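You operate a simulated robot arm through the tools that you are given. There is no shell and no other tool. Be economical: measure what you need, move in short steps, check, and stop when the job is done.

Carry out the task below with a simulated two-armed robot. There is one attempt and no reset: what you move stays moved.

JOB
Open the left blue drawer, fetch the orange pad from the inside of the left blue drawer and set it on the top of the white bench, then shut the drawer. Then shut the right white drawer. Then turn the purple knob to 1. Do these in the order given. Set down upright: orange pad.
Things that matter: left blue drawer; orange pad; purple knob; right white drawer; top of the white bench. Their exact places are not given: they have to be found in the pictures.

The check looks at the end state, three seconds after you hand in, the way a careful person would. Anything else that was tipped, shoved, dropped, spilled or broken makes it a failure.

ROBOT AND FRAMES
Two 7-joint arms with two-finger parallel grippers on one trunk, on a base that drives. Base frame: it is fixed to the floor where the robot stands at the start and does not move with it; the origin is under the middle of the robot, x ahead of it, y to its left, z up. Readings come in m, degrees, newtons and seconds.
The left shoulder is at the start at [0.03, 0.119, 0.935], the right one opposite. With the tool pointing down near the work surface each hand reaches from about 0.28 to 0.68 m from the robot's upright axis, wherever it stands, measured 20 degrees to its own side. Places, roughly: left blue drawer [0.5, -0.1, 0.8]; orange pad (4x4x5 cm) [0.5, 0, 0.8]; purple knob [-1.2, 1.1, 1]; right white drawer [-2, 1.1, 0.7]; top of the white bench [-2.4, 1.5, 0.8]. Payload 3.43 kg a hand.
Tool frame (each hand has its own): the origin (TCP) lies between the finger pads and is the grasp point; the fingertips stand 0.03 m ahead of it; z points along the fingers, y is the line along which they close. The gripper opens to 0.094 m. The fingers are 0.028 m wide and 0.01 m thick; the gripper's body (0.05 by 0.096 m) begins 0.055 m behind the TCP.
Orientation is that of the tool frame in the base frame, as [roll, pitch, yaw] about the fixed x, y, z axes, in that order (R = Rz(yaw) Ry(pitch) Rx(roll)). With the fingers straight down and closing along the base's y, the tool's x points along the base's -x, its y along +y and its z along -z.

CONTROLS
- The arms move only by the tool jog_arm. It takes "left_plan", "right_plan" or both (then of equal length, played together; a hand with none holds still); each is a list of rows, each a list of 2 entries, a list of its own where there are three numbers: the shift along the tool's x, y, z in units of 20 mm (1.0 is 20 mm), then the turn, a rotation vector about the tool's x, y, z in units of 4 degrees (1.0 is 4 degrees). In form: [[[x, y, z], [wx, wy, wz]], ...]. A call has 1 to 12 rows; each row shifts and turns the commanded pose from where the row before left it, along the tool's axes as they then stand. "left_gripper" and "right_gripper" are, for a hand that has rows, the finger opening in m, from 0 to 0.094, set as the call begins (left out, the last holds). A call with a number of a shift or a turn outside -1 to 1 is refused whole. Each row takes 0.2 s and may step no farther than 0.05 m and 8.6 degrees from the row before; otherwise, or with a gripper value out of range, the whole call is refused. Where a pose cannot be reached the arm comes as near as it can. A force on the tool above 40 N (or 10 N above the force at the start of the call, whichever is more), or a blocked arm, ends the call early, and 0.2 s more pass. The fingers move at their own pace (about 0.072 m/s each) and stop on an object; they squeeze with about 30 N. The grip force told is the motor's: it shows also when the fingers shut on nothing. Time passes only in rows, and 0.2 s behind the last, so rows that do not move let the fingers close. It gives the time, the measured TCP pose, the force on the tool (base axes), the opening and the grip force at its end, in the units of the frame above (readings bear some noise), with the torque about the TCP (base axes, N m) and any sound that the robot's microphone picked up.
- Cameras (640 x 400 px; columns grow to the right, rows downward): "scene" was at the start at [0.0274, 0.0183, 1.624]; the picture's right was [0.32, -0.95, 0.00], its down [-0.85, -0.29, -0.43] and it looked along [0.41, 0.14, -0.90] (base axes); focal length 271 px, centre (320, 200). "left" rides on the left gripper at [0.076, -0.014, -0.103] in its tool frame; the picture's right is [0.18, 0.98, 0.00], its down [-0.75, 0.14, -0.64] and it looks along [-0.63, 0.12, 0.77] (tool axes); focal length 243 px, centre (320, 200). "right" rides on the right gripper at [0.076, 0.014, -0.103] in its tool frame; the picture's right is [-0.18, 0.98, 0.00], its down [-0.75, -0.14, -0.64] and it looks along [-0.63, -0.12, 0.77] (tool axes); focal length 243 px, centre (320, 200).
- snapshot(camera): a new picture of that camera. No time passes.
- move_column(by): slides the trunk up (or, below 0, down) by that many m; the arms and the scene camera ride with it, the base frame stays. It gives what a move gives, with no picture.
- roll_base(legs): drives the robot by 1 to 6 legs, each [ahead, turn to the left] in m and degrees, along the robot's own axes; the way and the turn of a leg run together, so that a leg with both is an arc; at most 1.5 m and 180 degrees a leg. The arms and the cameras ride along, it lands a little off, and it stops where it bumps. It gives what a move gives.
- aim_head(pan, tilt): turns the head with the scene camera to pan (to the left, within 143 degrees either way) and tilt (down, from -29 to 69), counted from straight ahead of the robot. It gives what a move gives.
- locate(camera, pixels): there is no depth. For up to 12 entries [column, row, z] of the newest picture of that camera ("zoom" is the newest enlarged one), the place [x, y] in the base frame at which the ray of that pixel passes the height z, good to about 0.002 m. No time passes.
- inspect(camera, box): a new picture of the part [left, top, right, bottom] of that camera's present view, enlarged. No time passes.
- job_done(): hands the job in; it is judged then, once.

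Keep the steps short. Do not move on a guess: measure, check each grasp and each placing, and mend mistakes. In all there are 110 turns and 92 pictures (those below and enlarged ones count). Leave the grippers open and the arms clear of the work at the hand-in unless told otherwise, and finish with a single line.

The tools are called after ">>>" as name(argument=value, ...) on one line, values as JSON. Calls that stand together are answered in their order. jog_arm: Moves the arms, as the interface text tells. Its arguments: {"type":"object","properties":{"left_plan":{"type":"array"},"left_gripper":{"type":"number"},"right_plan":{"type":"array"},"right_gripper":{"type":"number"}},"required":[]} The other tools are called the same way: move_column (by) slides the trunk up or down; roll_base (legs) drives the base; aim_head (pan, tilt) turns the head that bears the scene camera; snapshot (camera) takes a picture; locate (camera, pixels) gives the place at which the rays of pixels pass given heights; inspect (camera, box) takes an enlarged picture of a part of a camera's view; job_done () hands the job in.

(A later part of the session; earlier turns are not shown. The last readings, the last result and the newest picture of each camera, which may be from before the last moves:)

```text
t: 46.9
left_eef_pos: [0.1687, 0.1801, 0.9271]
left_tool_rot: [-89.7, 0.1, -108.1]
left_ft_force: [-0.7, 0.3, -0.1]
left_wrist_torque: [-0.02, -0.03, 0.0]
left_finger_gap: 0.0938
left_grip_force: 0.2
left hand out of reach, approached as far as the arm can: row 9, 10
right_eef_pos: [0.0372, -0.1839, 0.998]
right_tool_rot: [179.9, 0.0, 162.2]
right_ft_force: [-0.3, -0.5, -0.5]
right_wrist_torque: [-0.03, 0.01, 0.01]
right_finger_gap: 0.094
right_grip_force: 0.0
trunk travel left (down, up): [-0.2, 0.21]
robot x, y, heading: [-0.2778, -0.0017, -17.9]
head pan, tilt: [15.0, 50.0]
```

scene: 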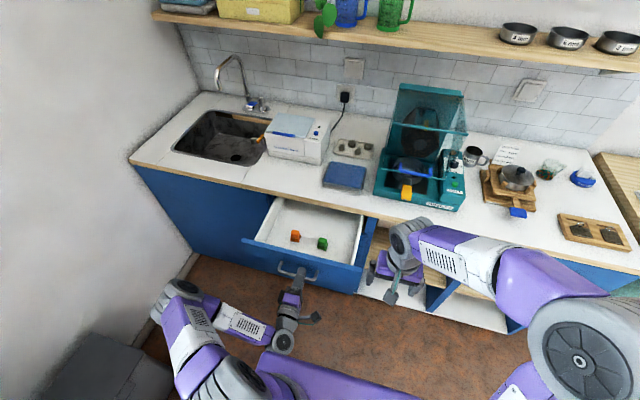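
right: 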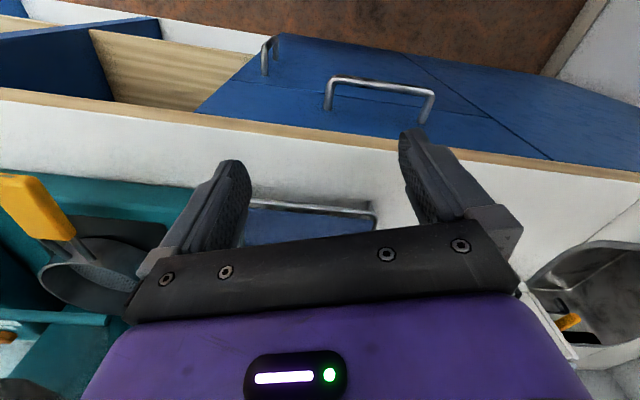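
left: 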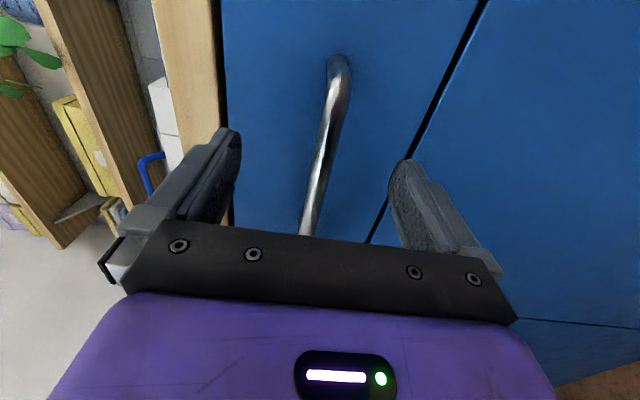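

Pad is at ≈(0.335,0.070). Now turn the hand to point down (−90° about tool x).

>>> jog_arm(left_plan=[[[0, 0, 0], [-1, 0, 0]], [[0, 0, 0], [-1, 0, 0]], [[0, 0, 0], [-1, 0, 0]], [[0, 0, 0], [-1, 0, 0]], [[0, 0, 0], [-1, 0, 0]], [[0, 0, 0], [-1, 0, 0]], [[0, 0, 0], [-1, 0, 0]], [[0, 0, 0], [-1, 0, 0]], [[0, 0, 0], [-1, 0, 0]], [[0, 0, 0], [-1, 0, 0]], [[0, 0, 0], [-1, 0, 0]], [[0, 0, 0], [-1, 0, 0]]])

>>> jog_arm(left_plan=[[[0, 0, 0], [-1, 0, 0]], [[0, 0, 0], [-1, 0, 0]], [[0, 0, 0], [-1, 0, 0]], [[0, 0, 0], [-1, 0, 0]], [[0, 0, 0], [-1, 0, 0]], [[0, 0, 0], [-1, 0, 0]], [[0, 0, 0], [-1, 0, 0]], [[0, 0, 0], [-1, 0, 0]], [[0, 0, 0], [-1, 0, 0]], [[0, 0, 0], [-1, 0, 0]], [[0, 0, 0], [-0.55, 0, 0]]])

```text
t: 49.5
left_eef_pos: [0.1915, 0.1918, 0.9139]
left_tool_rot: [-137.8, 0.0, -108.1]
left_ft_force: [0.5, 0.1, 0.0]
left_wrist_torque: [-0.01, 0.03, -0.02]
left_finger_gap: 0.0942
left_grip_force: 0.1
left hand out of reach, approached as far as the arm can: row 1, 2, 3, 4, 5
right_eef_pos: [0.0366, -0.1853, 0.9967]
right_tool_rot: [180.0, -0.1, 162.1]
right_ft_force: [0.4, -0.2, 0.0]
right_wrist_torque: [0.0, -0.01, 0.03]
right_finger_gap: 0.0941
right_grip_force: 0.1
trunk travel left (down, up): [-0.2, 0.21]
robot x, y, heading: [-0.2755, -0.0041, -18.1]
head pan, tilt: [15.0, 50.0]
```

```text
t: 51.9
left_eef_pos: [0.1923, 0.1936, 0.9144]
left_tool_rot: [179.8, 0.1, -108.1]
left_ft_force: [-0.3, 0.0, -0.4]
left_wrist_torque: [-0.01, 0.0, 0.0]
left_finger_gap: 0.0938
left_grip_force: 0.1
right_eef_pos: [0.0371, -0.1842, 0.997]
right_tool_rot: [179.9, 0.1, 162.1]
right_ft_force: [0.0, -0.9, 0.3]
right_wrist_torque: [0.0, 0.01, -0.02]
right_finger_gap: 0.0942
right_grip_force: 0.0
trunk travel left (down, up): [-0.2, 0.21]
robot x, y, heading: [-0.2758, -0.0015, -18.0]
head pan, tilt: [15.0, 50.0]
```

Hand points down. Move above the pad at the same height and check with its camera.

>>> jog_arm(left_plan=[[[0.404, -0.967, 0], [0, 0, 0]], [[0.404, -0.967, 0], [0, 0, 0]], [[0.404, -0.967, 0], [0, 0, 0]], [[0.404, -0.967, 0], [0, 0, 0]], [[0.404, -0.967, 0], [0, 0, 0]], [[0.404, -0.967, 0], [0, 0, 0]], [[0.404, -0.967, 0], [0, 0, 0]], [[0.404, -0.967, 0], [0, 0, 0]], [[0.404, -0.967, 0], [0, 0, 0]]])

>>> snapshot(camera="left")

```text
t: 53.9
left_eef_pos: [0.3374, 0.069, 0.9143]
left_tool_rot: [180.0, 0.1, -108.1]
left_ft_force: [0.6, 1.3, 0.6]
left_wrist_torque: [0.0, -0.01, 0.0]
left_finger_gap: 0.0938
left_grip_force: 0.0
right_eef_pos: [0.0369, -0.1841, 0.9973]
right_tool_rot: [-179.9, 0.0, 162.1]
right_ft_force: [0.0, -0.1, -0.2]
right_wrist_torque: [0.02, 0.0, 0.01]
right_finger_gap: 0.0942
right_grip_force: 0.0
trunk travel left (down, up): [-0.2, 0.21]
robot x, y, heading: [-0.2759, -0.0043, -17.7]
head pan, tilt: [15.0, 50.0]
```

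```text
64 pictures are left
```

left: 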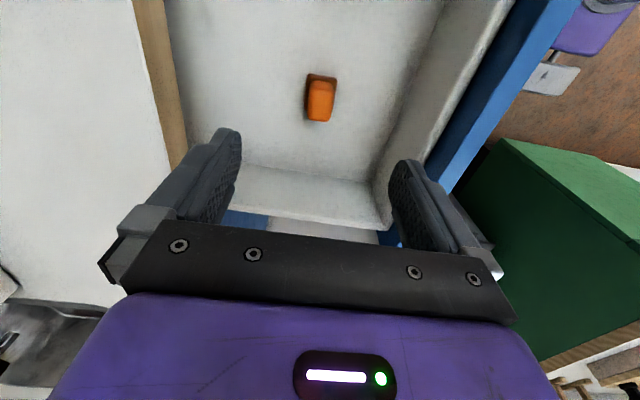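

The pad at (321,97) is where the tool axis meets it. Confirm by locating in both cameras.

>>> inspect(camera="left", box=[270, 50, 370, 150])

>>> locate(camera="left", pixels=[[321, 98, 0.78], [321, 98, 0.74], [320, 115, 0.78]])

```text
4.00 times, centred on (320, 100) of left
```

zoom: 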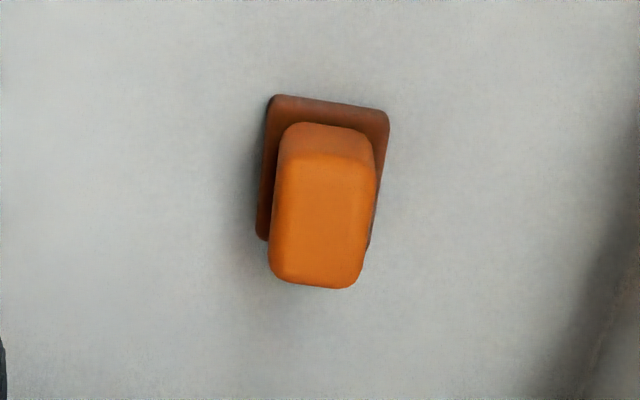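

```text
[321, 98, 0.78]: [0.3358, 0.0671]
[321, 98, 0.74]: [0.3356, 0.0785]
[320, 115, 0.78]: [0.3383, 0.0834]
```

Block centre ≈ (0.337,0.073), upper part ~3 cm wide. Descend toward z≈0.82 and look again.

>>> jog_arm(left_plan=[[[-0.2, 0, 1], [0, 0, 0]], [[0, 0, 1], [0, 0, 0]], [[0, 0, 1], [0, 0, 0]], [[0, 0, 1], [0, 0, 0]], [[0, 0, 0.7], [0, 0, 0]]])

>>> snapshot(camera="left")

>>> inspect(camera="scene", box=[230, 165, 370, 280])

```text
t: 55.0
left_eef_pos: [0.3356, 0.0739, 0.8166]
left_tool_rot: [179.9, 0.1, -108.0]
left_ft_force: [1.2, -0.2, -0.4]
left_wrist_torque: [0.02, -0.01, -0.01]
left_finger_gap: 0.0939
left_grip_force: 0.1
right_eef_pos: [0.037, -0.185, 0.9963]
right_tool_rot: [180.0, -0.1, 162.0]
right_ft_force: [0.3, 0.1, -0.1]
right_wrist_torque: [0.04, -0.01, 0.01]
right_finger_gap: 0.0939
right_grip_force: 0.2
trunk travel left (down, up): [-0.2, 0.21]
robot x, y, heading: [-0.2749, 0.0009, -18.2]
head pan, tilt: [15.0, 50.0]
```

```text
62 pictures are left
```

left: 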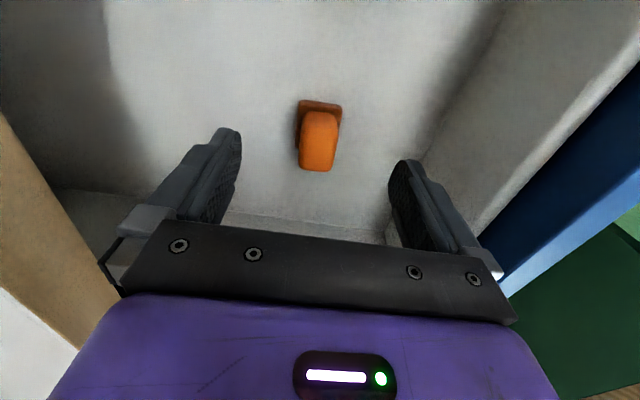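

```text
3.48 times, centred on (300, 222) of scene
```

zoom: 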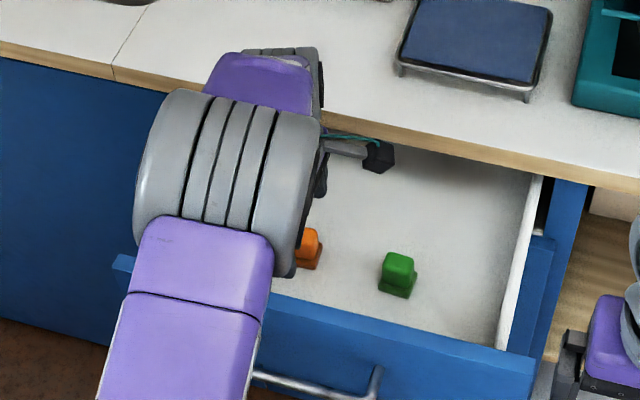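

Pad centred between the fingers. Descend 3 cm more, force-guarded, and look.

>>> jog_arm(left_plan=[[[0, 0, 0.5], [0, 0, 0]], [[0, 0, 0.5], [0, 0, 0]], [[0, 0, 0.5], [0, 0, 0]]])

>>> snapshot(camera="left")

```text
t: 55.9
left_eef_pos: [0.3375, 0.0732, 0.7881]
left_tool_rot: [179.9, 0.1, -108.2]
left_ft_force: [-0.2, -0.3, -0.4]
left_wrist_torque: [0.0, -0.01, 0.03]
left_finger_gap: 0.0937
left_grip_force: 0.0
right_eef_pos: [0.0373, -0.1854, 0.9974]
right_tool_rot: [-180.0, 0.1, 162.0]
right_ft_force: [0.6, 0.1, 0.0]
right_wrist_torque: [0.02, 0.0, -0.02]
right_finger_gap: 0.094
right_grip_force: 0.0
trunk travel left (down, up): [-0.2, 0.21]
robot x, y, heading: [-0.276, -0.0003, -17.8]
head pan, tilt: [15.0, 50.0]
```

```text
60 pictures are left
```

left: 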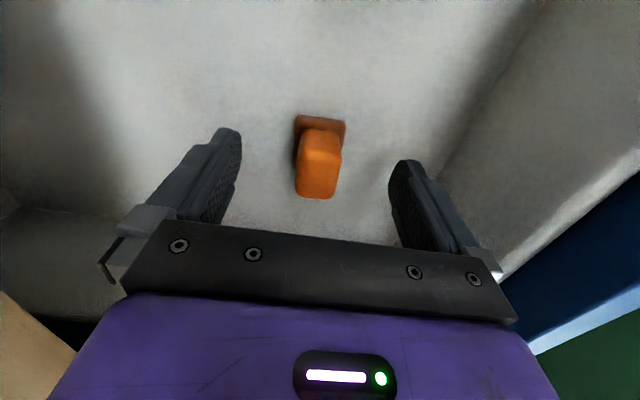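

The top of the pad is roughly at TCP level. Descend another 1.6 cm in small steps.

>>> jog_arm(left_plan=[[[0, 0, 0.27], [0, 0, 0]], [[0, 0, 0.27], [0, 0, 0]], [[0, 0, 0.26], [0, 0, 0]]])

>>> snapshot(camera="left")

```text
t: 56.6
left_eef_pos: [0.3357, 0.0744, 0.7715]
left_tool_rot: [179.8, 0.1, -108.2]
left_ft_force: [0.2, -0.1, -0.2]
left_wrist_torque: [0.03, 0.01, 0.01]
left_finger_gap: 0.0938
left_grip_force: 0.0
right_eef_pos: [0.0365, -0.184, 0.9971]
right_tool_rot: [-180.0, 0.0, 162.1]
right_ft_force: [-0.5, 0.6, 0.1]
right_wrist_torque: [-0.02, 0.02, -0.02]
right_finger_gap: 0.0939
right_grip_force: 0.1
trunk travel left (down, up): [-0.2, 0.21]
robot x, y, heading: [-0.274, -0.0039, -17.6]
head pan, tilt: [15.0, 50.0]
```

```text
59 pictures are left
```

left: 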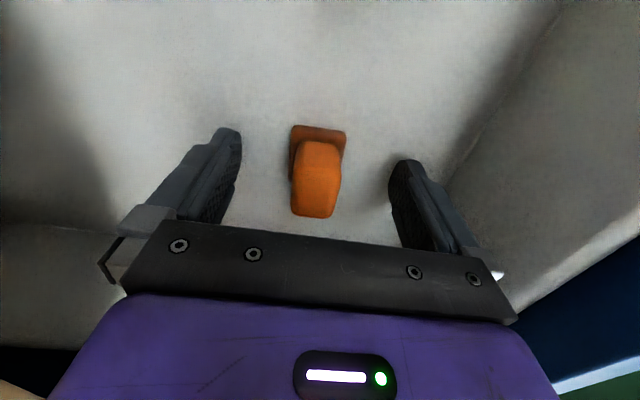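

No contact yet. Lower 1.2 cm more, then close gently.

>>> jog_arm(left_plan=[[[0, 0, 0.2], [0, 0, 0]], [[0, 0, 0.2], [0, 0, 0]], [[0, 0, 0.2], [0, 0, 0]]])

>>> jog_arm(left_plan=[[[0, 0, 0], [0, 0, 0]], [[0, 0, 0], [0, 0, 0]], [[0, 0, 0], [0, 0, 0]], [[0, 0, 0], [0, 0, 0]], [[0, 0, 0], [0, 0, 0]]], left_gripper=0.0)

>>> snapshot(camera="left")

```text
t: 57.5
left_eef_pos: [0.3399, 0.072, 0.7674]
left_tool_rot: [-179.4, 0.1, -108.1]
left_ft_force: [-0.3, -1.8, 18.1]
left_wrist_torque: [0.11, 0.98, 0.18]
left_finger_gap: 0.0943
left_grip_force: 0.1
right_eef_pos: [0.0356, -0.1849, 0.9966]
right_tool_rot: [179.9, 0.0, 162.1]
right_ft_force: [0.0, -0.5, -0.3]
right_wrist_torque: [0.0, 0.0, 0.02]
right_finger_gap: 0.0943
right_grip_force: 0.1
trunk travel left (down, up): [-0.2, 0.21]
robot x, y, heading: [-0.2747, -0.0005, -17.8]
head pan, tilt: [15.0, 50.0]
stopped in row 3 (left hand): the force on the tool passed its limit at 42 N (the readings are from after the stop); the commanded pose is now the measured one
```

```text
t: 58.7
left_eef_pos: [0.3386, 0.0724, 0.7662]
left_tool_rot: [-179.4, 0.2, -108.1]
left_ft_force: [0.5, -4.1, 27.2]
left_wrist_torque: [-0.21, 0.61, 0.0]
left_finger_gap: 0.0306
left_grip_force: 29.7
right_eef_pos: [0.0341, -0.1848, 0.997]
right_tool_rot: [180.0, 0.1, 162.1]
right_ft_force: [-0.3, 0.1, -0.6]
right_wrist_torque: [0.0, 0.01, 0.01]
right_finger_gap: 0.0941
right_grip_force: 0.1
trunk travel left (down, up): [-0.2, 0.21]
robot x, y, heading: [-0.2807, -0.0008, -18.2]
head pan, tilt: [15.0, 50.0]
```

```text
58 pictures are left
```

left: 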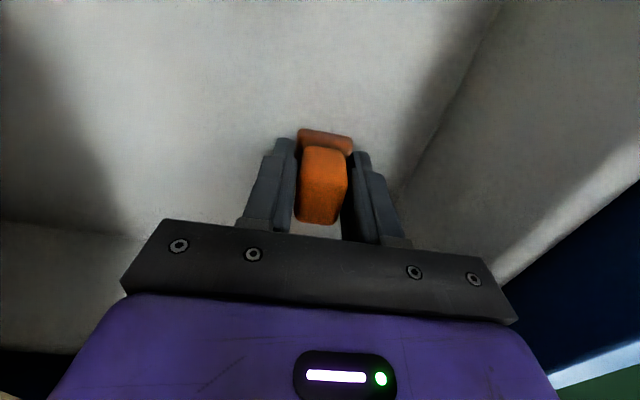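

Fingers touched the drawer floor (≈0.737) and hold the block at 30.6 mm. Lift straight up.

>>> jog_arm(left_plan=[[[0, 0, -0.5], [0, 0, 0]], [[0, 0, -0.5], [0, 0, 0]], [[0, 0, -1], [0, 0, 0]], [[0, 0, -1], [0, 0, 0]], [[0, 0, -1], [0, 0, 0]], [[0, 0, -1], [0, 0, 0]], [[0, 0, -1], [0, 0, 0]], [[0, 0, -1], [0, 0, 0]], [[0, 0, -1], [0, 0, 0]], [[0, 0, -1], [0, 0, 0]], [[0, 0, -1], [0, 0, 0]]])

>>> snapshot(camera="left")

>>> snapshot(camera="scene")

```text
t: 61.1
left_eef_pos: [0.337, 0.0743, 0.9663]
left_tool_rot: [-179.6, 0.1, -108.2]
left_ft_force: [-0.1, 0.6, 0.0]
left_wrist_torque: [-0.04, -0.01, 0.03]
left_finger_gap: 0.0308
left_grip_force: 30.2
right_eef_pos: [0.0368, -0.1854, 0.9983]
right_tool_rot: [179.9, 0.0, 162.1]
right_ft_force: [-0.5, 0.1, 0.2]
right_wrist_torque: [0.0, -0.01, -0.01]
right_finger_gap: 0.0942
right_grip_force: 0.1
trunk travel left (down, up): [-0.2, 0.21]
robot x, y, heading: [-0.2761, 0.0002, -17.9]
head pan, tilt: [15.0, 50.0]
```

```text
57 pictures are left
```

left: 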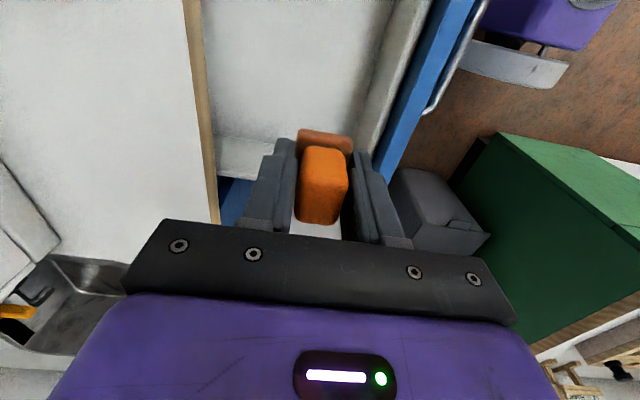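

```text
56 pictures are left
```

scene: 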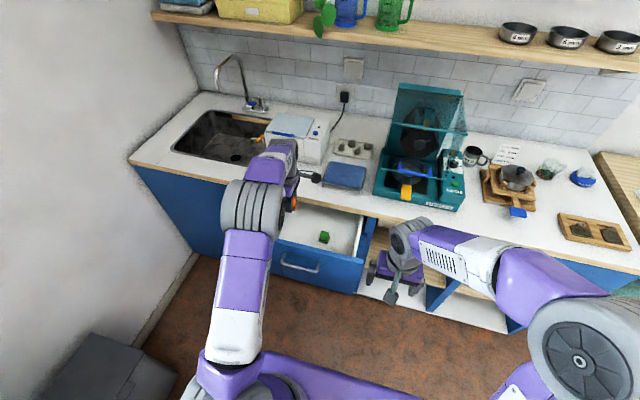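

Pad is held securely. Tuck the hand in (tool +y is back), then drive toward the white bench.

>>> jog_arm(left_plan=[[[0, 1, -0.3], [0, 0, 0]], [[0, 1, -0.3], [0, 0, 0]], [[0, 1, -0.3], [0, 0, 0]], [[0, 1, -0.3], [0, 0, 0]], [[0, 1, 0], [0, 0, 0]], [[0, 1, 0], [0, 0, 0]], [[0, 1, 0], [0, 0, 0]], [[0, 1, 0], [0, 0, 0]], [[0, 1, 0], [0, 0, 0]], [[0, 1, 0], [0, 0, 0]]])

>>> roll_base(legs=[[-0.2, 0], [0, 5], [-1.15, 0]])

>>> aim_head(pan=115, tilt=30)

>>> snapshot(camera="scene")

```text
t: 63.3
left_eef_pos: [0.1464, 0.1364, 0.9906]
left_tool_rot: [-179.5, 0.1, -108.0]
left_ft_force: [0.3, -0.1, 0.3]
left_wrist_torque: [-0.02, -0.03, 0.01]
left_finger_gap: 0.0308
left_grip_force: 29.7
right_eef_pos: [0.0362, -0.1837, 0.9975]
right_tool_rot: [180.0, 0.0, 162.2]
right_ft_force: [0.4, 0.8, -0.1]
right_wrist_torque: [-0.01, 0.02, -0.02]
right_finger_gap: 0.0939
right_grip_force: 0.0
trunk travel left (down, up): [-0.2, 0.21]
robot x, y, heading: [-0.2754, 0.0012, -17.8]
head pan, tilt: [15.0, 50.0]
```

```text
t: 70.8
left_eef_pos: [-1.1615, 0.4884, 0.9894]
left_tool_rot: [-179.6, 0.1, -102.3]
left_ft_force: [0.0, 0.6, -0.3]
left_wrist_torque: [-0.02, 0.02, -0.02]
left_finger_gap: 0.0306
left_grip_force: 30.2
right_eef_pos: [-1.2374, 0.1567, 0.9972]
right_tool_rot: [179.9, 0.0, 167.9]
right_ft_force: [-0.3, 0.2, 1.0]
right_wrist_torque: [0.0, 0.0, -0.01]
right_finger_gap: 0.0942
right_grip_force: 0.1
trunk travel left (down, up): [-0.2, 0.21]
robot x, y, heading: [-1.5686, 0.3153, -12.2]
head pan, tilt: [15.0, 50.0]
```

```text
t: 72.5
left_eef_pos: [-1.1607, 0.4882, 0.989]
left_tool_rot: [-179.5, 0.0, -102.3]
left_ft_force: [0.3, 0.0, -0.9]
left_wrist_torque: [0.01, -0.02, 0.01]
left_finger_gap: 0.0307
left_grip_force: 30.1
right_eef_pos: [-1.2391, 0.1569, 0.9975]
right_tool_rot: [-179.9, 0.0, 167.8]
right_ft_force: [0.9, -0.7, 0.6]
right_wrist_torque: [-0.03, 0.0, 0.02]
right_finger_gap: 0.0942
right_grip_force: 0.1
trunk travel left (down, up): [-0.2, 0.21]
robot x, y, heading: [-1.5672, 0.3093, -12.1]
head pan, tilt: [115.0, 30.0]
```

```text
55 pictures are left
```

scene: 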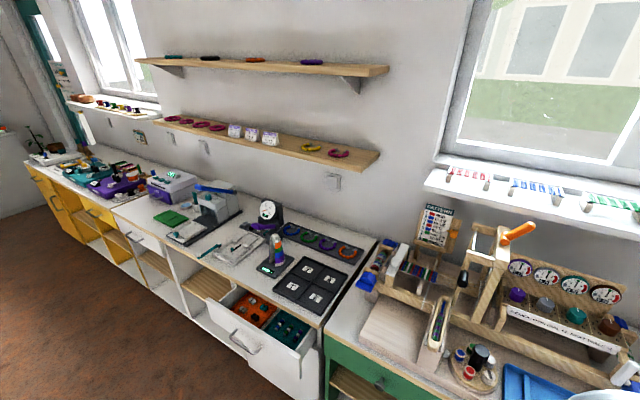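

Good view of the white bench: the open right drawer at (255,330), closed left one at (140,240). Find free top space by enlarging.

>>> inspect(camera="scene", box=[100, 160, 380, 335])

>>> locate(camera="scene", pixels=[[322, 325, 0.76], [372, 240, 0.76], [112, 208, 0.76], [218, 263, 0.76], [200, 262, 0.76], [222, 295, 0.7], [315, 350, 0.7], [155, 228, 0.76], [240, 275, 0.76], [243, 225, 0.76]])

```text
2.29 times, centred on (240, 248) of scene
```

zoom: 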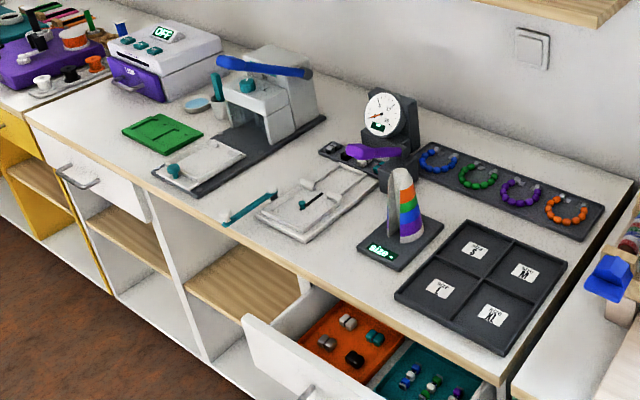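

```text
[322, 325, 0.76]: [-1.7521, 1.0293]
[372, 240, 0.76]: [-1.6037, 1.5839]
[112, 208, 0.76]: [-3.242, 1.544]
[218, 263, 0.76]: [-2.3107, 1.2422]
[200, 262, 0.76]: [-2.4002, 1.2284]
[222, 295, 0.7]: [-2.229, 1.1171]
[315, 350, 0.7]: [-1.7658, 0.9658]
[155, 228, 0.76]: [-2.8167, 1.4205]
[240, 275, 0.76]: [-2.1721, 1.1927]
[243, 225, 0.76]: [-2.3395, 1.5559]
```

>>> locate(camera="zoom", pixels=[[303, 242, 0.76], [358, 247, 0.76], [385, 260, 0.76], [396, 295, 0.76], [340, 285, 0.76], [338, 262, 0.76], [50, 112, 0.76], [122, 133, 0.76], [110, 105, 0.76], [150, 165, 0.76], [85, 112, 0.76], [375, 190, 0.76]])

```text
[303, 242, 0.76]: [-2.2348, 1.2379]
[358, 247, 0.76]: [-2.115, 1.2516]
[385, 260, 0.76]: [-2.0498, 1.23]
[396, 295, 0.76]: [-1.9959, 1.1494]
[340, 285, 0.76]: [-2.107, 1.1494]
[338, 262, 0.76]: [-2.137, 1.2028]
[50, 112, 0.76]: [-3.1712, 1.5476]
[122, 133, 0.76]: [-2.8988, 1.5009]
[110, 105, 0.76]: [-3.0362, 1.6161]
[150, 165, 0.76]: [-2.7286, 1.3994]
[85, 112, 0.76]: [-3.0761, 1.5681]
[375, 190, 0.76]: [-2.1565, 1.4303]
```

Free strip at scene ≈(245,274): bench-front area between the white tray and the size scale, centre ≈(−2.15,1.20). Drive back 0.64 m, turn to face the bench (heading 72°), approach a little.

>>> roll_base(legs=[[-0.64, 0], [0, 84], [0.12, 0]])

>>> aim_head(pan=10, tilt=50)

>>> snapshot(camera="scene")

```text
t: 80.6
left_eef_pos: [-2.3025, 0.9823, 0.9899]
left_tool_rot: [-179.7, 0.1, -18.4]
left_ft_force: [-0.4, 1.2, 0.0]
left_wrist_torque: [-0.03, -0.04, 0.01]
left_finger_gap: 0.0306
left_grip_force: 30.8
right_eef_pos: [-1.9823, 0.872, 0.9961]
right_tool_rot: [-180.0, -0.1, -108.2]
right_ft_force: [0.0, 0.4, 0.0]
right_wrist_torque: [-0.05, 0.01, 0.02]
right_finger_gap: 0.0939
right_grip_force: 0.1
trunk travel left (down, up): [-0.2, 0.21]
robot x, y, heading: [-2.1626, 0.5582, 71.7]
head pan, tilt: [115.0, 30.0]
```

```text
t: 82.4
left_eef_pos: [-2.3024, 0.9831, 0.9903]
left_tool_rot: [-179.6, 0.2, -18.3]
left_ft_force: [0.3, -0.9, -0.4]
left_wrist_torque: [0.01, 0.01, -0.01]
left_finger_gap: 0.0307
left_grip_force: 29.6
right_eef_pos: [-1.9809, 0.8713, 0.9982]
right_tool_rot: [-179.9, 0.0, -108.1]
right_ft_force: [0.1, 0.7, -0.3]
right_wrist_torque: [-0.01, 0.01, -0.03]
right_finger_gap: 0.094
right_grip_force: 0.1
trunk travel left (down, up): [-0.2, 0.21]
robot x, y, heading: [-2.1695, 0.5577, 71.7]
head pan, tilt: [10.0, 50.0]
```

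```text
53 pictures are left
```

scene: 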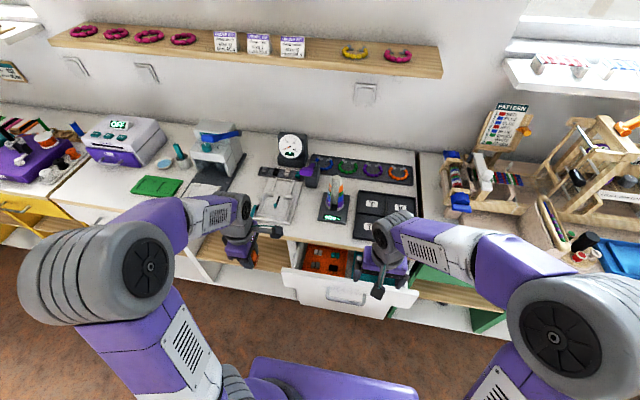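

>>> inspect(camera="scene", box=[220, 150, 400, 290])

>>> locate(camera="zoom", pixels=[[300, 255, 0.76], [300, 275, 0.76], [290, 230, 0.76], [360, 245, 0.76], [405, 275, 0.76], [230, 210, 0.76], [262, 232, 0.76], [280, 262, 0.76], [400, 305, 0.76], [280, 245, 0.76]])

```text
2.86 times, centred on (310, 220) of scene
```

zoom: 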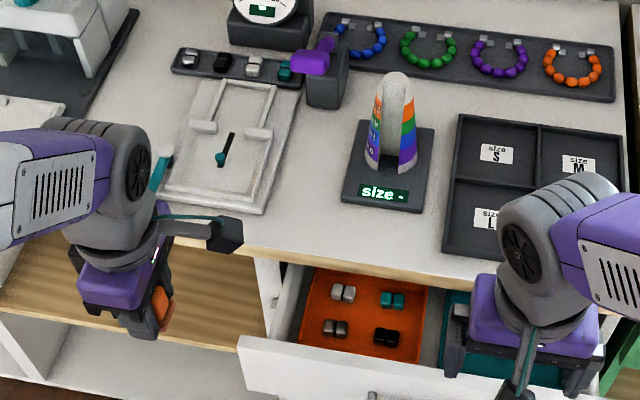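

```text
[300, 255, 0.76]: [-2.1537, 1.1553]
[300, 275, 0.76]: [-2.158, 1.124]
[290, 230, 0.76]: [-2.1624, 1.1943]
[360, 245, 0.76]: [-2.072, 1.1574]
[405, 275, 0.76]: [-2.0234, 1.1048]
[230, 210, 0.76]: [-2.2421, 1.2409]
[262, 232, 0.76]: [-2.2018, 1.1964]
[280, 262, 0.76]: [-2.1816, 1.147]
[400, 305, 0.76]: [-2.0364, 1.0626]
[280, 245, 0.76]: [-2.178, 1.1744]
```

>>> locate(camera="zoom", pixels=[[341, 199, 0.76], [341, 199, 0.8], [341, 199, 0.72], [443, 246, 0.76], [443, 246, 0.8], [443, 246, 0.72], [303, 215, 0.76], [303, 215, 0.8], [408, 210, 0.76], [163, 194, 0.76], [263, 212, 0.76]])

```text
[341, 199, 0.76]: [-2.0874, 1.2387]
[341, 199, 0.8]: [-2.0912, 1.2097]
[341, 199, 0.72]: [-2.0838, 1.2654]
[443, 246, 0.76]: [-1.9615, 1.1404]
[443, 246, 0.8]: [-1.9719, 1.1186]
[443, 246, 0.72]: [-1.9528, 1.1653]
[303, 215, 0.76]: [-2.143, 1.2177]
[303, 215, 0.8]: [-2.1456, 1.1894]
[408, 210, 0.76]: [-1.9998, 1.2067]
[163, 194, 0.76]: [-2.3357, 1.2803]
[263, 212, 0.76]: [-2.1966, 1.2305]
```

Triangulating the scale corner gives bench top z≈0.80. Target ≈(−2.143,1.19), 5 cm clear of both the tray and scale. Move over it at current height.

>>> jog_arm(left_plan=[[[0.36, -1, 0], [0, 0, 0]], [[0.36, -1, 0], [0, 0, 0]], [[0.36, -1, 0], [0, 0, 0]], [[0.36, -1, 0], [0, 0, 0]], [[0.36, -1, 0], [0, 0, 0]], [[0.36, -1, 0], [0, 0, 0]], [[0.36, -1, 0], [0, 0, 0]], [[0.36, -1, 0], [0, 0, 0]], [[0.36, -1, 0], [0, 0, 0]], [[0.36, -1, 0], [0, 0, 0]], [[0.36, -1, 0], [0, 0, 0]], [[0.36, -1, 0], [0, 0, 0]]])

>>> inspect(camera="scene", box=[220, 130, 400, 270])

>>> snapshot(camera="left")

```text
t: 85.0
left_eef_pos: [-2.1458, 1.1846, 0.9909]
left_tool_rot: [-179.6, 0.0, -18.2]
left_ft_force: [0.7, 0.2, -0.5]
left_wrist_torque: [-0.02, 0.01, -0.01]
left_finger_gap: 0.0306
left_grip_force: 30.8
right_eef_pos: [-1.9811, 0.8713, 0.9984]
right_tool_rot: [-180.0, 0.0, -108.2]
right_ft_force: [0.3, -0.4, -0.7]
right_wrist_torque: [0.03, 0.01, 0.01]
right_finger_gap: 0.0941
right_grip_force: 0.0
trunk travel left (down, up): [-0.2, 0.21]
robot x, y, heading: [-2.1687, 0.5621, 71.9]
head pan, tilt: [10.0, 50.0]
```

```text
2.86 times, centred on (310, 200) of scene
```

zoom: 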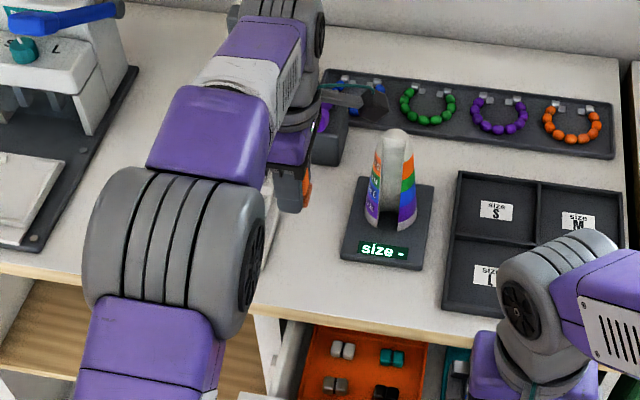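

```text
50 pictures are left
```

left: 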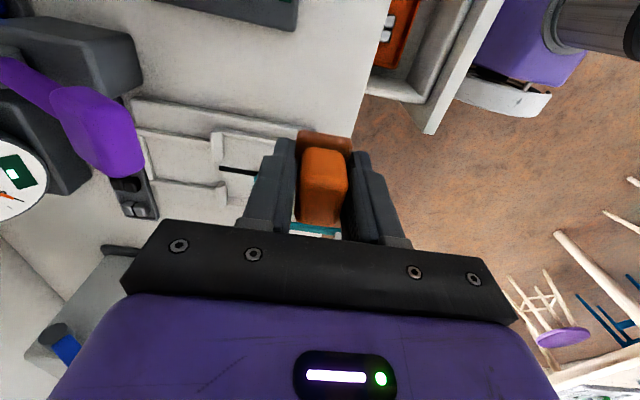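

>>> locate(camera="left", pixels=[[320, 87, 0.8], [290, 130, 0.81], [295, 30, 0.8], [371, 87, 0.8], [385, 20, 0.8]])

```text
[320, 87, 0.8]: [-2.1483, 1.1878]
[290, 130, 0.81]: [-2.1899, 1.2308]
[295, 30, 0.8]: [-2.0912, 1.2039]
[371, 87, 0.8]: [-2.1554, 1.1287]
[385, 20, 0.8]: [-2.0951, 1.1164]
```

Spot confirmed clear. Lower to just above the top.

>>> jog_arm(left_plan=[[[0.2, 0, 1], [0, 0, 0]], [[0, 0, 1], [0, 0, 0]], [[0, 0, 1], [0, 0, 0]], [[0, 0, 1], [0, 0, 0]], [[0, 0, 1], [0, 0, 0]], [[0, 0, 1], [0, 0, 0]], [[0, 0, 1], [0, 0, 0]]])

>>> snapshot(camera="left")

```text
t: 86.6
left_eef_pos: [-2.1409, 1.1838, 0.8508]
left_tool_rot: [-179.6, 0.2, -18.2]
left_ft_force: [-0.7, 0.8, -0.8]
left_wrist_torque: [-0.02, 0.01, -0.01]
left_finger_gap: 0.0304
left_grip_force: 30.0
right_eef_pos: [-1.9822, 0.8706, 0.9975]
right_tool_rot: [-179.9, -0.1, -108.1]
right_ft_force: [-0.1, 0.1, 0.3]
right_wrist_torque: [-0.02, 0.0, 0.0]
right_finger_gap: 0.094
right_grip_force: 0.0
trunk travel left (down, up): [-0.2, 0.21]
robot x, y, heading: [-2.1651, 0.5584, 72.0]
head pan, tilt: [10.0, 50.0]
```

```text
49 pictures are left
```

left: 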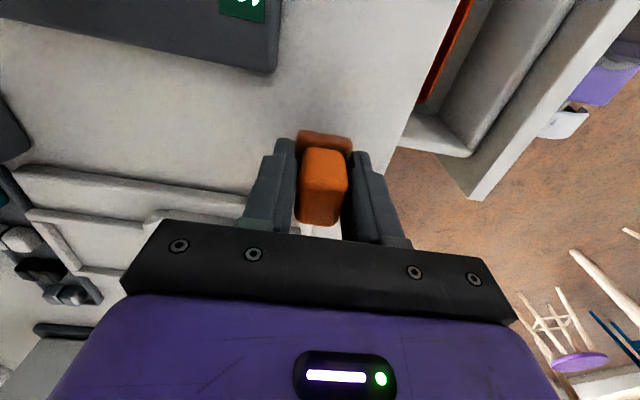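

Clear all round. Lower in 3 mm steps until light contact.

>>> jog_arm(left_plan=[[[0, 0, 0.25], [0, 0, 0]], [[0, 0, 0.25], [0, 0, 0]], [[0, 0, 0.15], [0, 0, 0]], [[0, 0, 0.15], [0, 0, 0]]])

```text
t: 87.6
left_eef_pos: [-2.141, 1.184, 0.8335]
left_tool_rot: [-179.6, 0.1, -18.4]
left_ft_force: [-1.0, 0.5, 0.0]
left_wrist_torque: [0.02, 0.03, -0.03]
left_finger_gap: 0.0305
left_grip_force: 29.7
right_eef_pos: [-1.981, 0.872, 0.9974]
right_tool_rot: [-180.0, -0.1, -108.1]
right_ft_force: [-0.1, 0.3, -0.2]
right_wrist_torque: [-0.01, 0.0, -0.01]
right_finger_gap: 0.094
right_grip_force: 0.0
trunk travel left (down, up): [-0.2, 0.21]
robot x, y, heading: [-2.1668, 0.5578, 71.8]
head pan, tilt: [10.0, 50.0]
```

>>> jog_arm(left_plan=[[[0, 0, 0.12], [0, 0, 0]], [[0, 0, 0.12], [0, 0, 0]], [[0, 0, 0.12], [0, 0, 0]]])

```text
t: 88.4
left_eef_pos: [-2.1425, 1.1847, 0.8301]
left_tool_rot: [-179.3, 0.1, -18.2]
left_ft_force: [-0.6, -0.9, 19.1]
left_wrist_torque: [-0.49, -0.04, 0.03]
left_finger_gap: 0.0305
left_grip_force: 29.7
right_eef_pos: [-1.9808, 0.8696, 0.9992]
right_tool_rot: [-179.9, 0.2, -108.1]
right_ft_force: [-0.4, 0.1, -0.5]
right_wrist_torque: [0.0, 0.01, 0.0]
right_finger_gap: 0.0939
right_grip_force: 0.1
trunk travel left (down, up): [-0.2, 0.21]
robot x, y, heading: [-2.1668, 0.5605, 72.2]
head pan, tilt: [10.0, 50.0]
```

Contact (19 N upward) at 0.830. Relax slightly, open the fingers, then lift.

>>> jog_arm(left_plan=[[[0, 0, -0.08], [0, 0, 0]], [[0, 0, 0], [0, 0, 0]], [[0, 0, 0], [0, 0, 0]], [[0, 0, 0], [0, 0, 0]]], left_gripper=0.064)

>>> jog_arm(left_plan=[[[0, 0, -0.5], [0, 0, 0]], [[0, 0, -1], [0, 0, 0]], [[0, 0, -1], [0, 0, 0]], [[0, 0, -1], [0, 0, 0]], [[0, 0, -1], [0, 0, 0]], [[0, 0, -1], [0, 0, 0]], [[0, 0, -1], [0, 0, 0]], [[0, 0, -1], [0, 0, 0]]])

>>> snapshot(camera="left")

```text
t: 89.4
left_eef_pos: [-2.1414, 1.185, 0.8301]
left_tool_rot: [-179.4, 0.2, -18.2]
left_ft_force: [4.5, 13.3, 16.9]
left_wrist_torque: [-0.21, -0.09, 0.1]
left_finger_gap: 0.0555
left_grip_force: 0.0
right_eef_pos: [-1.9811, 0.8701, 0.9976]
right_tool_rot: [180.0, 0.1, -108.0]
right_ft_force: [-0.4, 0.0, 1.0]
right_wrist_torque: [-0.01, 0.01, 0.02]
right_finger_gap: 0.0942
right_grip_force: 0.1
trunk travel left (down, up): [-0.2, 0.21]
robot x, y, heading: [-2.1682, 0.558, 71.9]
head pan, tilt: [10.0, 50.0]
```

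```text
t: 91.2
left_eef_pos: [-2.142, 1.1822, 0.9816]
left_tool_rot: [-179.6, 0.1, -18.3]
left_ft_force: [0.1, 0.1, 0.7]
left_wrist_torque: [-0.01, 0.01, 0.01]
left_finger_gap: 0.0639
left_grip_force: 0.0
right_eef_pos: [-1.9819, 0.8711, 0.9976]
right_tool_rot: [180.0, 0.1, -108.1]
right_ft_force: [-0.1, -0.6, -0.2]
right_wrist_torque: [-0.02, -0.02, 0.0]
right_finger_gap: 0.094
right_grip_force: 0.1
trunk travel left (down, up): [-0.2, 0.21]
robot x, y, heading: [-2.1697, 0.5612, 71.9]
head pan, tilt: [10.0, 50.0]
```

```text
48 pictures are left
```

left: 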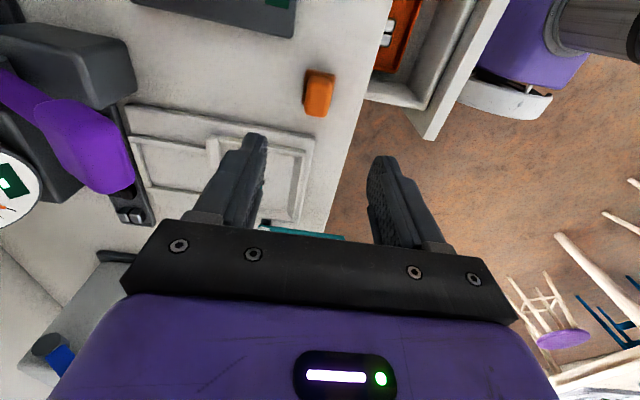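

The pad stands upright on the bench. Tuck the left hand back, and turn it 90° about its axis (so it can push the blue handle later).

>>> jog_arm(left_plan=[[[0, 1, 0], [0, 0, 0]], [[0, 1, 0], [0, 0, 0]], [[0, 1, 0], [0, 0, 0]], [[0, 1, 0], [0, 0, 0]], [[0, 1, 0], [0, 0, 0]], [[0, 1, 0], [0, 0, 0]], [[0, 1, 0], [0, 0, 0]], [[0, 1, 0], [0, 0, 0]], [[0, 1, 0], [0, 0, 0]], [[0, 1, 0], [0, 0, 0]], [[0, 1, 0], [0, 0, 0]]])

>>> jog_arm(left_plan=[[[0, 0, 0], [0, 0, 1]], [[0, 0, 0], [0, 0, 1]], [[0, 0, 0], [0, 0, 1]], [[0, 0, 0], [0, 0, 1]], [[0, 0, 0], [0, 0, 1]], [[0, 0, 0], [0, 0, 1]], [[0, 0, 0], [0, 0, 1]], [[0, 0, 0], [0, 0, 1]], [[0, 0, 0], [0, 0, 1]], [[0, 0, 0], [0, 0, 1]], [[0, 0, 0], [0, 0, 1]], [[0, 0, 0], [0, 0, 1]]], left_gripper=0.0)

>>> jog_arm(left_plan=[[[0, 0, 0], [0, 0, 1]], [[0, 0, 0], [0, 0, 1]], [[0, 0, 0], [0, 0, 1]], [[0, 0, 0], [0, 0, 1]], [[0, 0, 0], [0, 0, 1]], [[0, 0, 0], [0, 0, 1]], [[0, 0, 0], [0, 0, 1]], [[0, 0, 0], [0, 0, 1]], [[0, 0, 0], [0, 0, 1]], [[0, 0, 0], [0, 0, 1]], [[0, 0, 0], [0, 0, 0.5]]])

>>> inspect(camera="scene", box=[220, 150, 400, 290])

```text
t: 93.6
left_eef_pos: [-2.2113, 0.9735, 0.9779]
left_tool_rot: [-179.5, 0.1, -18.3]
left_ft_force: [0.1, -0.5, 0.2]
left_wrist_torque: [-0.02, 0.01, -0.01]
left_finger_gap: 0.0639
left_grip_force: 0.1
right_eef_pos: [-1.9809, 0.8715, 0.9968]
right_tool_rot: [-180.0, 0.0, -108.0]
right_ft_force: [0.7, 0.7, -1.0]
right_wrist_torque: [0.0, -0.02, -0.02]
right_finger_gap: 0.0939
right_grip_force: 0.0
trunk travel left (down, up): [-0.2, 0.21]
robot x, y, heading: [-2.1658, 0.5593, 71.7]
head pan, tilt: [10.0, 50.0]
```

```text
t: 96.2
left_eef_pos: [-2.2111, 0.9725, 0.9773]
left_tool_rot: [180.0, 0.3, -66.2]
left_ft_force: [-0.2, 0.2, 0.2]
left_wrist_torque: [-0.03, 0.01, 0.02]
left_finger_gap: 0.0
left_grip_force: 29.3
right_eef_pos: [-1.9825, 0.8711, 0.9978]
right_tool_rot: [180.0, -0.1, -108.1]
right_ft_force: [0.0, 0.7, 0.2]
right_wrist_torque: [-0.03, 0.0, -0.03]
right_finger_gap: 0.0938
right_grip_force: 0.1
trunk travel left (down, up): [-0.2, 0.21]
robot x, y, heading: [-2.1664, 0.5607, 72.0]
head pan, tilt: [10.0, 50.0]
```

```text
t: 98.6
left_eef_pos: [-2.2093, 0.9729, 0.9776]
left_tool_rot: [179.8, 0.4, -108.3]
left_ft_force: [0.1, 0.6, -0.3]
left_wrist_torque: [0.0, 0.01, 0.02]
left_finger_gap: 0.0
left_grip_force: 29.9
right_eef_pos: [-1.9804, 0.8706, 0.9973]
right_tool_rot: [-180.0, 0.1, -108.2]
right_ft_force: [-0.3, -0.8, -0.1]
right_wrist_torque: [-0.02, 0.02, 0.0]
right_finger_gap: 0.094
right_grip_force: 0.0
trunk travel left (down, up): [-0.2, 0.21]
robot x, y, heading: [-2.1673, 0.5595, 71.8]
head pan, tilt: [10.0, 50.0]
```

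```text
2.86 times, centred on (310, 220) of scene
```

zoom: 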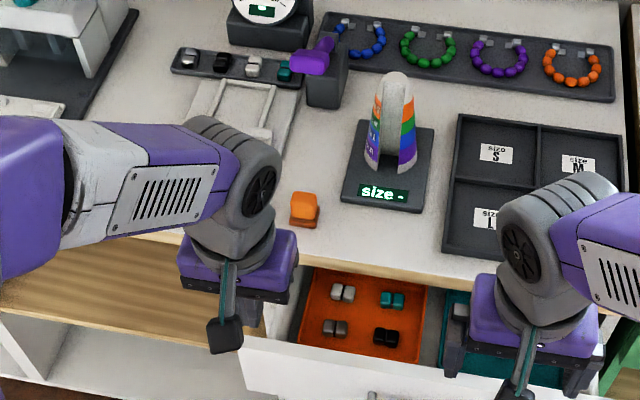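

Pad is upright and clear. Drive back to the blue drawer.

>>> roll_base(legs=[[-0.2, 0], [0, -83], [1.4, 0], [0.45, 0], [0, -7]])

>>> snapshot(camera="scene")

```text
t: 113.3
left_eef_pos: [-0.0109, 0.0197, 0.9769]
left_tool_rot: [179.8, 0.4, 161.7]
left_ft_force: [0.1, 0.1, 0.0]
left_wrist_torque: [0.02, 0.01, 0.01]
left_finger_gap: 0.0003
left_grip_force: 29.9
right_eef_pos: [-0.1124, -0.2079, 0.9976]
right_tool_rot: [-180.0, 0.0, 161.9]
right_ft_force: [0.2, -1.4, 0.1]
right_wrist_torque: [0.01, 0.02, 0.02]
right_finger_gap: 0.0938
right_grip_force: 0.1
trunk travel left (down, up): [-0.2, 0.21]
robot x, y, heading: [-0.423, -0.0216, -18.1]
head pan, tilt: [10.0, 50.0]
```

```text
46 pictures are left
```

scene: 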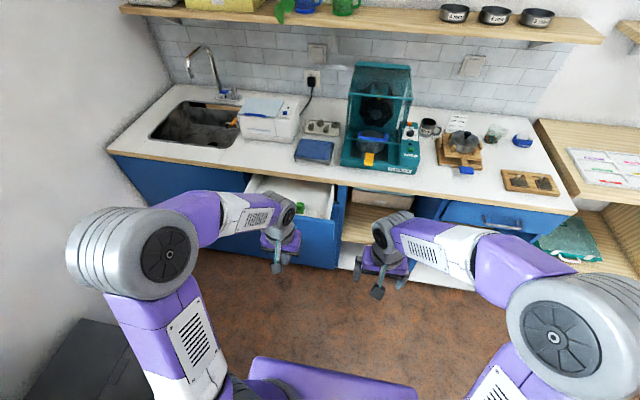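

Left hand is in front of the drawer. Move it left 9 cm, back 5 cm and down to bar height, fingers closed.

>>> jog_arm(left_plan=[[[0.25, 0.45, 1], [0, 0, 0]], [[0.25, 0.45, 1], [0, 0, 0]], [[0.25, 0.45, 1], [0, 0, 0]], [[0.25, 0.45, 1], [0, 0, 0]], [[0.25, 0.45, 1], [0, 0, 0]], [[0.25, 0.45, 1], [0, 0, 0]], [[0.25, 0.45, 1], [0, 0, 0]], [[0.25, 0.45, 1], [0, 0, 0]], [[0.25, 0.45, 1], [0, 0, 0]], [[0.25, 0.45, 1], [0, 0, 0]]])

>>> inspect(camera="scene", box=[180, 150, 380, 300])

>>> locate(camera="zoom", pixels=[[320, 200, 0.78]])

```text
t: 115.5
left_eef_pos: [-0.0264, 0.1231, 0.776]
left_tool_rot: [179.9, 0.5, 161.8]
left_ft_force: [0.1, -0.2, 0.6]
left_wrist_torque: [-0.02, -0.03, -0.02]
left_finger_gap: 0.0
left_grip_force: 30.1
right_eef_pos: [-0.1116, -0.2081, 0.9972]
right_tool_rot: [180.0, 0.1, 161.8]
right_ft_force: [0.1, 0.0, -0.4]
right_wrist_torque: [0.02, -0.03, -0.02]
right_finger_gap: 0.0941
right_grip_force: 0.0
trunk travel left (down, up): [-0.2, 0.21]
robot x, y, heading: [-0.4267, -0.0213, -18.0]
head pan, tilt: [10.0, 50.0]
```

```text
2.67 times, centred on (280, 225) of scene
```

zoom: 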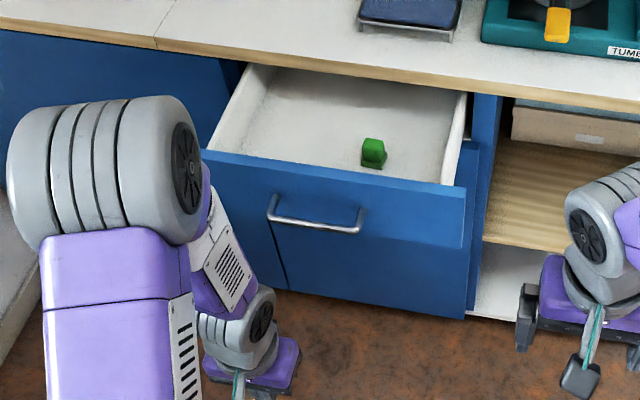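

```text
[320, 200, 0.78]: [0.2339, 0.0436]
```

>>> locate(camera="zoom", pixels=[[270, 215, 0.78], [360, 228, 0.78], [315, 222, 0.78], [203, 155, 0.83], [466, 190, 0.83]])

```text
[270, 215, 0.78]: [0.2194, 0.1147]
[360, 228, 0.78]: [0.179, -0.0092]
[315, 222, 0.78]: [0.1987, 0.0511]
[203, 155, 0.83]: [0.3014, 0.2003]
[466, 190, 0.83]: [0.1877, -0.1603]
```

Bar centre is now at (0.199,0.052), in line with the hand. Drive forward 0.18 m.

>>> roll_base(legs=[[0.18, 0]])

>>> jog_arm(left_plan=[[[-1, 0, 0], [0, 0, 0]], [[-1, 0, 0], [0, 0, 0]], [[-1, 0, 0], [0, 0, 0]], [[-1, 0, 0], [0, 0, 0]], [[-1, 0, 0], [0, 0, 0]], [[-1, 0, 0], [0, 0, 0]]])

>>> snapshot(camera="scene")

```text
t: 117.0
left_eef_pos: [0.1422, 0.0679, 0.7761]
left_tool_rot: [179.8, 0.3, 161.8]
left_ft_force: [-0.4, -0.4, -0.1]
left_wrist_torque: [-0.04, 0.02, 0.03]
left_finger_gap: 0.0
left_grip_force: 30.3
right_eef_pos: [0.0571, -0.2633, 0.9967]
right_tool_rot: [179.9, 0.1, 162.0]
right_ft_force: [0.1, -0.8, -1.1]
right_wrist_torque: [0.02, -0.02, 0.0]
right_finger_gap: 0.0938
right_grip_force: 0.1
trunk travel left (down, up): [-0.2, 0.21]
robot x, y, heading: [-0.2543, -0.0808, -18.0]
head pan, tilt: [10.0, 50.0]
```

```text
t: 118.4
left_eef_pos: [0.2566, 0.0304, 0.7781]
left_tool_rot: [179.9, 0.4, 161.8]
left_ft_force: [0.2, 0.2, 0.3]
left_wrist_torque: [0.01, 0.0, 0.02]
left_finger_gap: 0.0003
left_grip_force: 30.2
right_eef_pos: [0.0582, -0.2625, 0.9978]
right_tool_rot: [180.0, 0.0, 162.1]
right_ft_force: [-0.2, 0.9, -0.6]
right_wrist_torque: [0.03, 0.04, 0.02]
right_finger_gap: 0.094
right_grip_force: 0.0
trunk travel left (down, up): [-0.2, 0.21]
robot x, y, heading: [-0.2542, -0.0773, -18.0]
head pan, tilt: [10.0, 50.0]
```

```text
44 pictures are left
```

scene: 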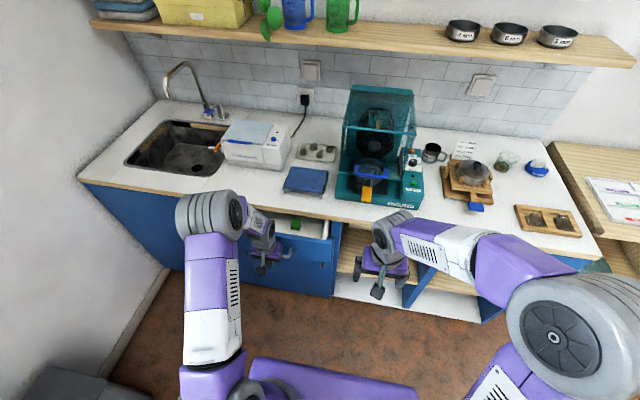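

The drawer is closing. Continue pushing.

>>> jog_arm(left_plan=[[[-1, 0, 0], [0, 0, 0]], [[-1, 0, 0], [0, 0, 0]], [[-1, 0, 0], [0, 0, 0]], [[-1, 0, 0], [0, 0, 0]], [[-0.5, 0, 0], [0, 0, 0]], [[-0.5, 0, 0], [0, 0, 0]], [[-0.4, 0, 0], [0, 0, 0]], [[-0.4, 0, 0], [0, 0, 0]]])

>>> inspect(camera="scene", box=[220, 170, 380, 290])

```text
t: 120.2
left_eef_pos: [0.354, 0.0004, 0.7757]
left_tool_rot: [179.9, -1.5, 162.1]
left_ft_force: [-16.5, 4.6, 7.3]
left_wrist_torque: [-0.13, -0.18, -0.24]
left_finger_gap: 0.0002
left_grip_force: 30.0
right_eef_pos: [0.0561, -0.2619, 0.997]
right_tool_rot: [-180.0, -0.1, 162.1]
right_ft_force: [1.3, 0.1, -0.7]
right_wrist_torque: [-0.01, 0.01, -0.01]
right_finger_gap: 0.094
right_grip_force: 0.1
trunk travel left (down, up): [-0.2, 0.21]
robot x, y, heading: [-0.2574, -0.0782, -17.7]
head pan, tilt: [10.0, 50.0]
stopped in row 8 (left hand): the force on the tool passed its limit at 49 N (the readings are from after the stop); the commanded pose is now the measured one
```

```text
3.33 times, centred on (300, 230) of scene
```

zoom: 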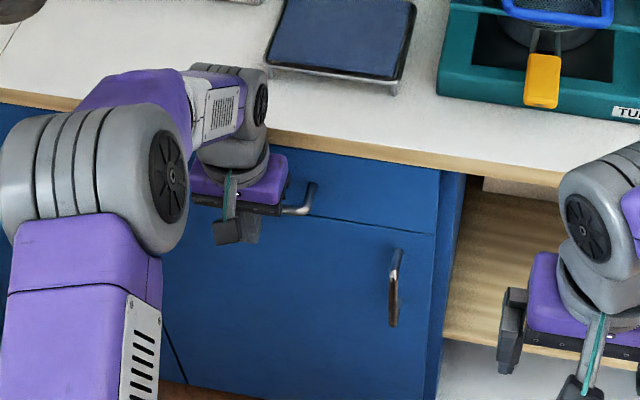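

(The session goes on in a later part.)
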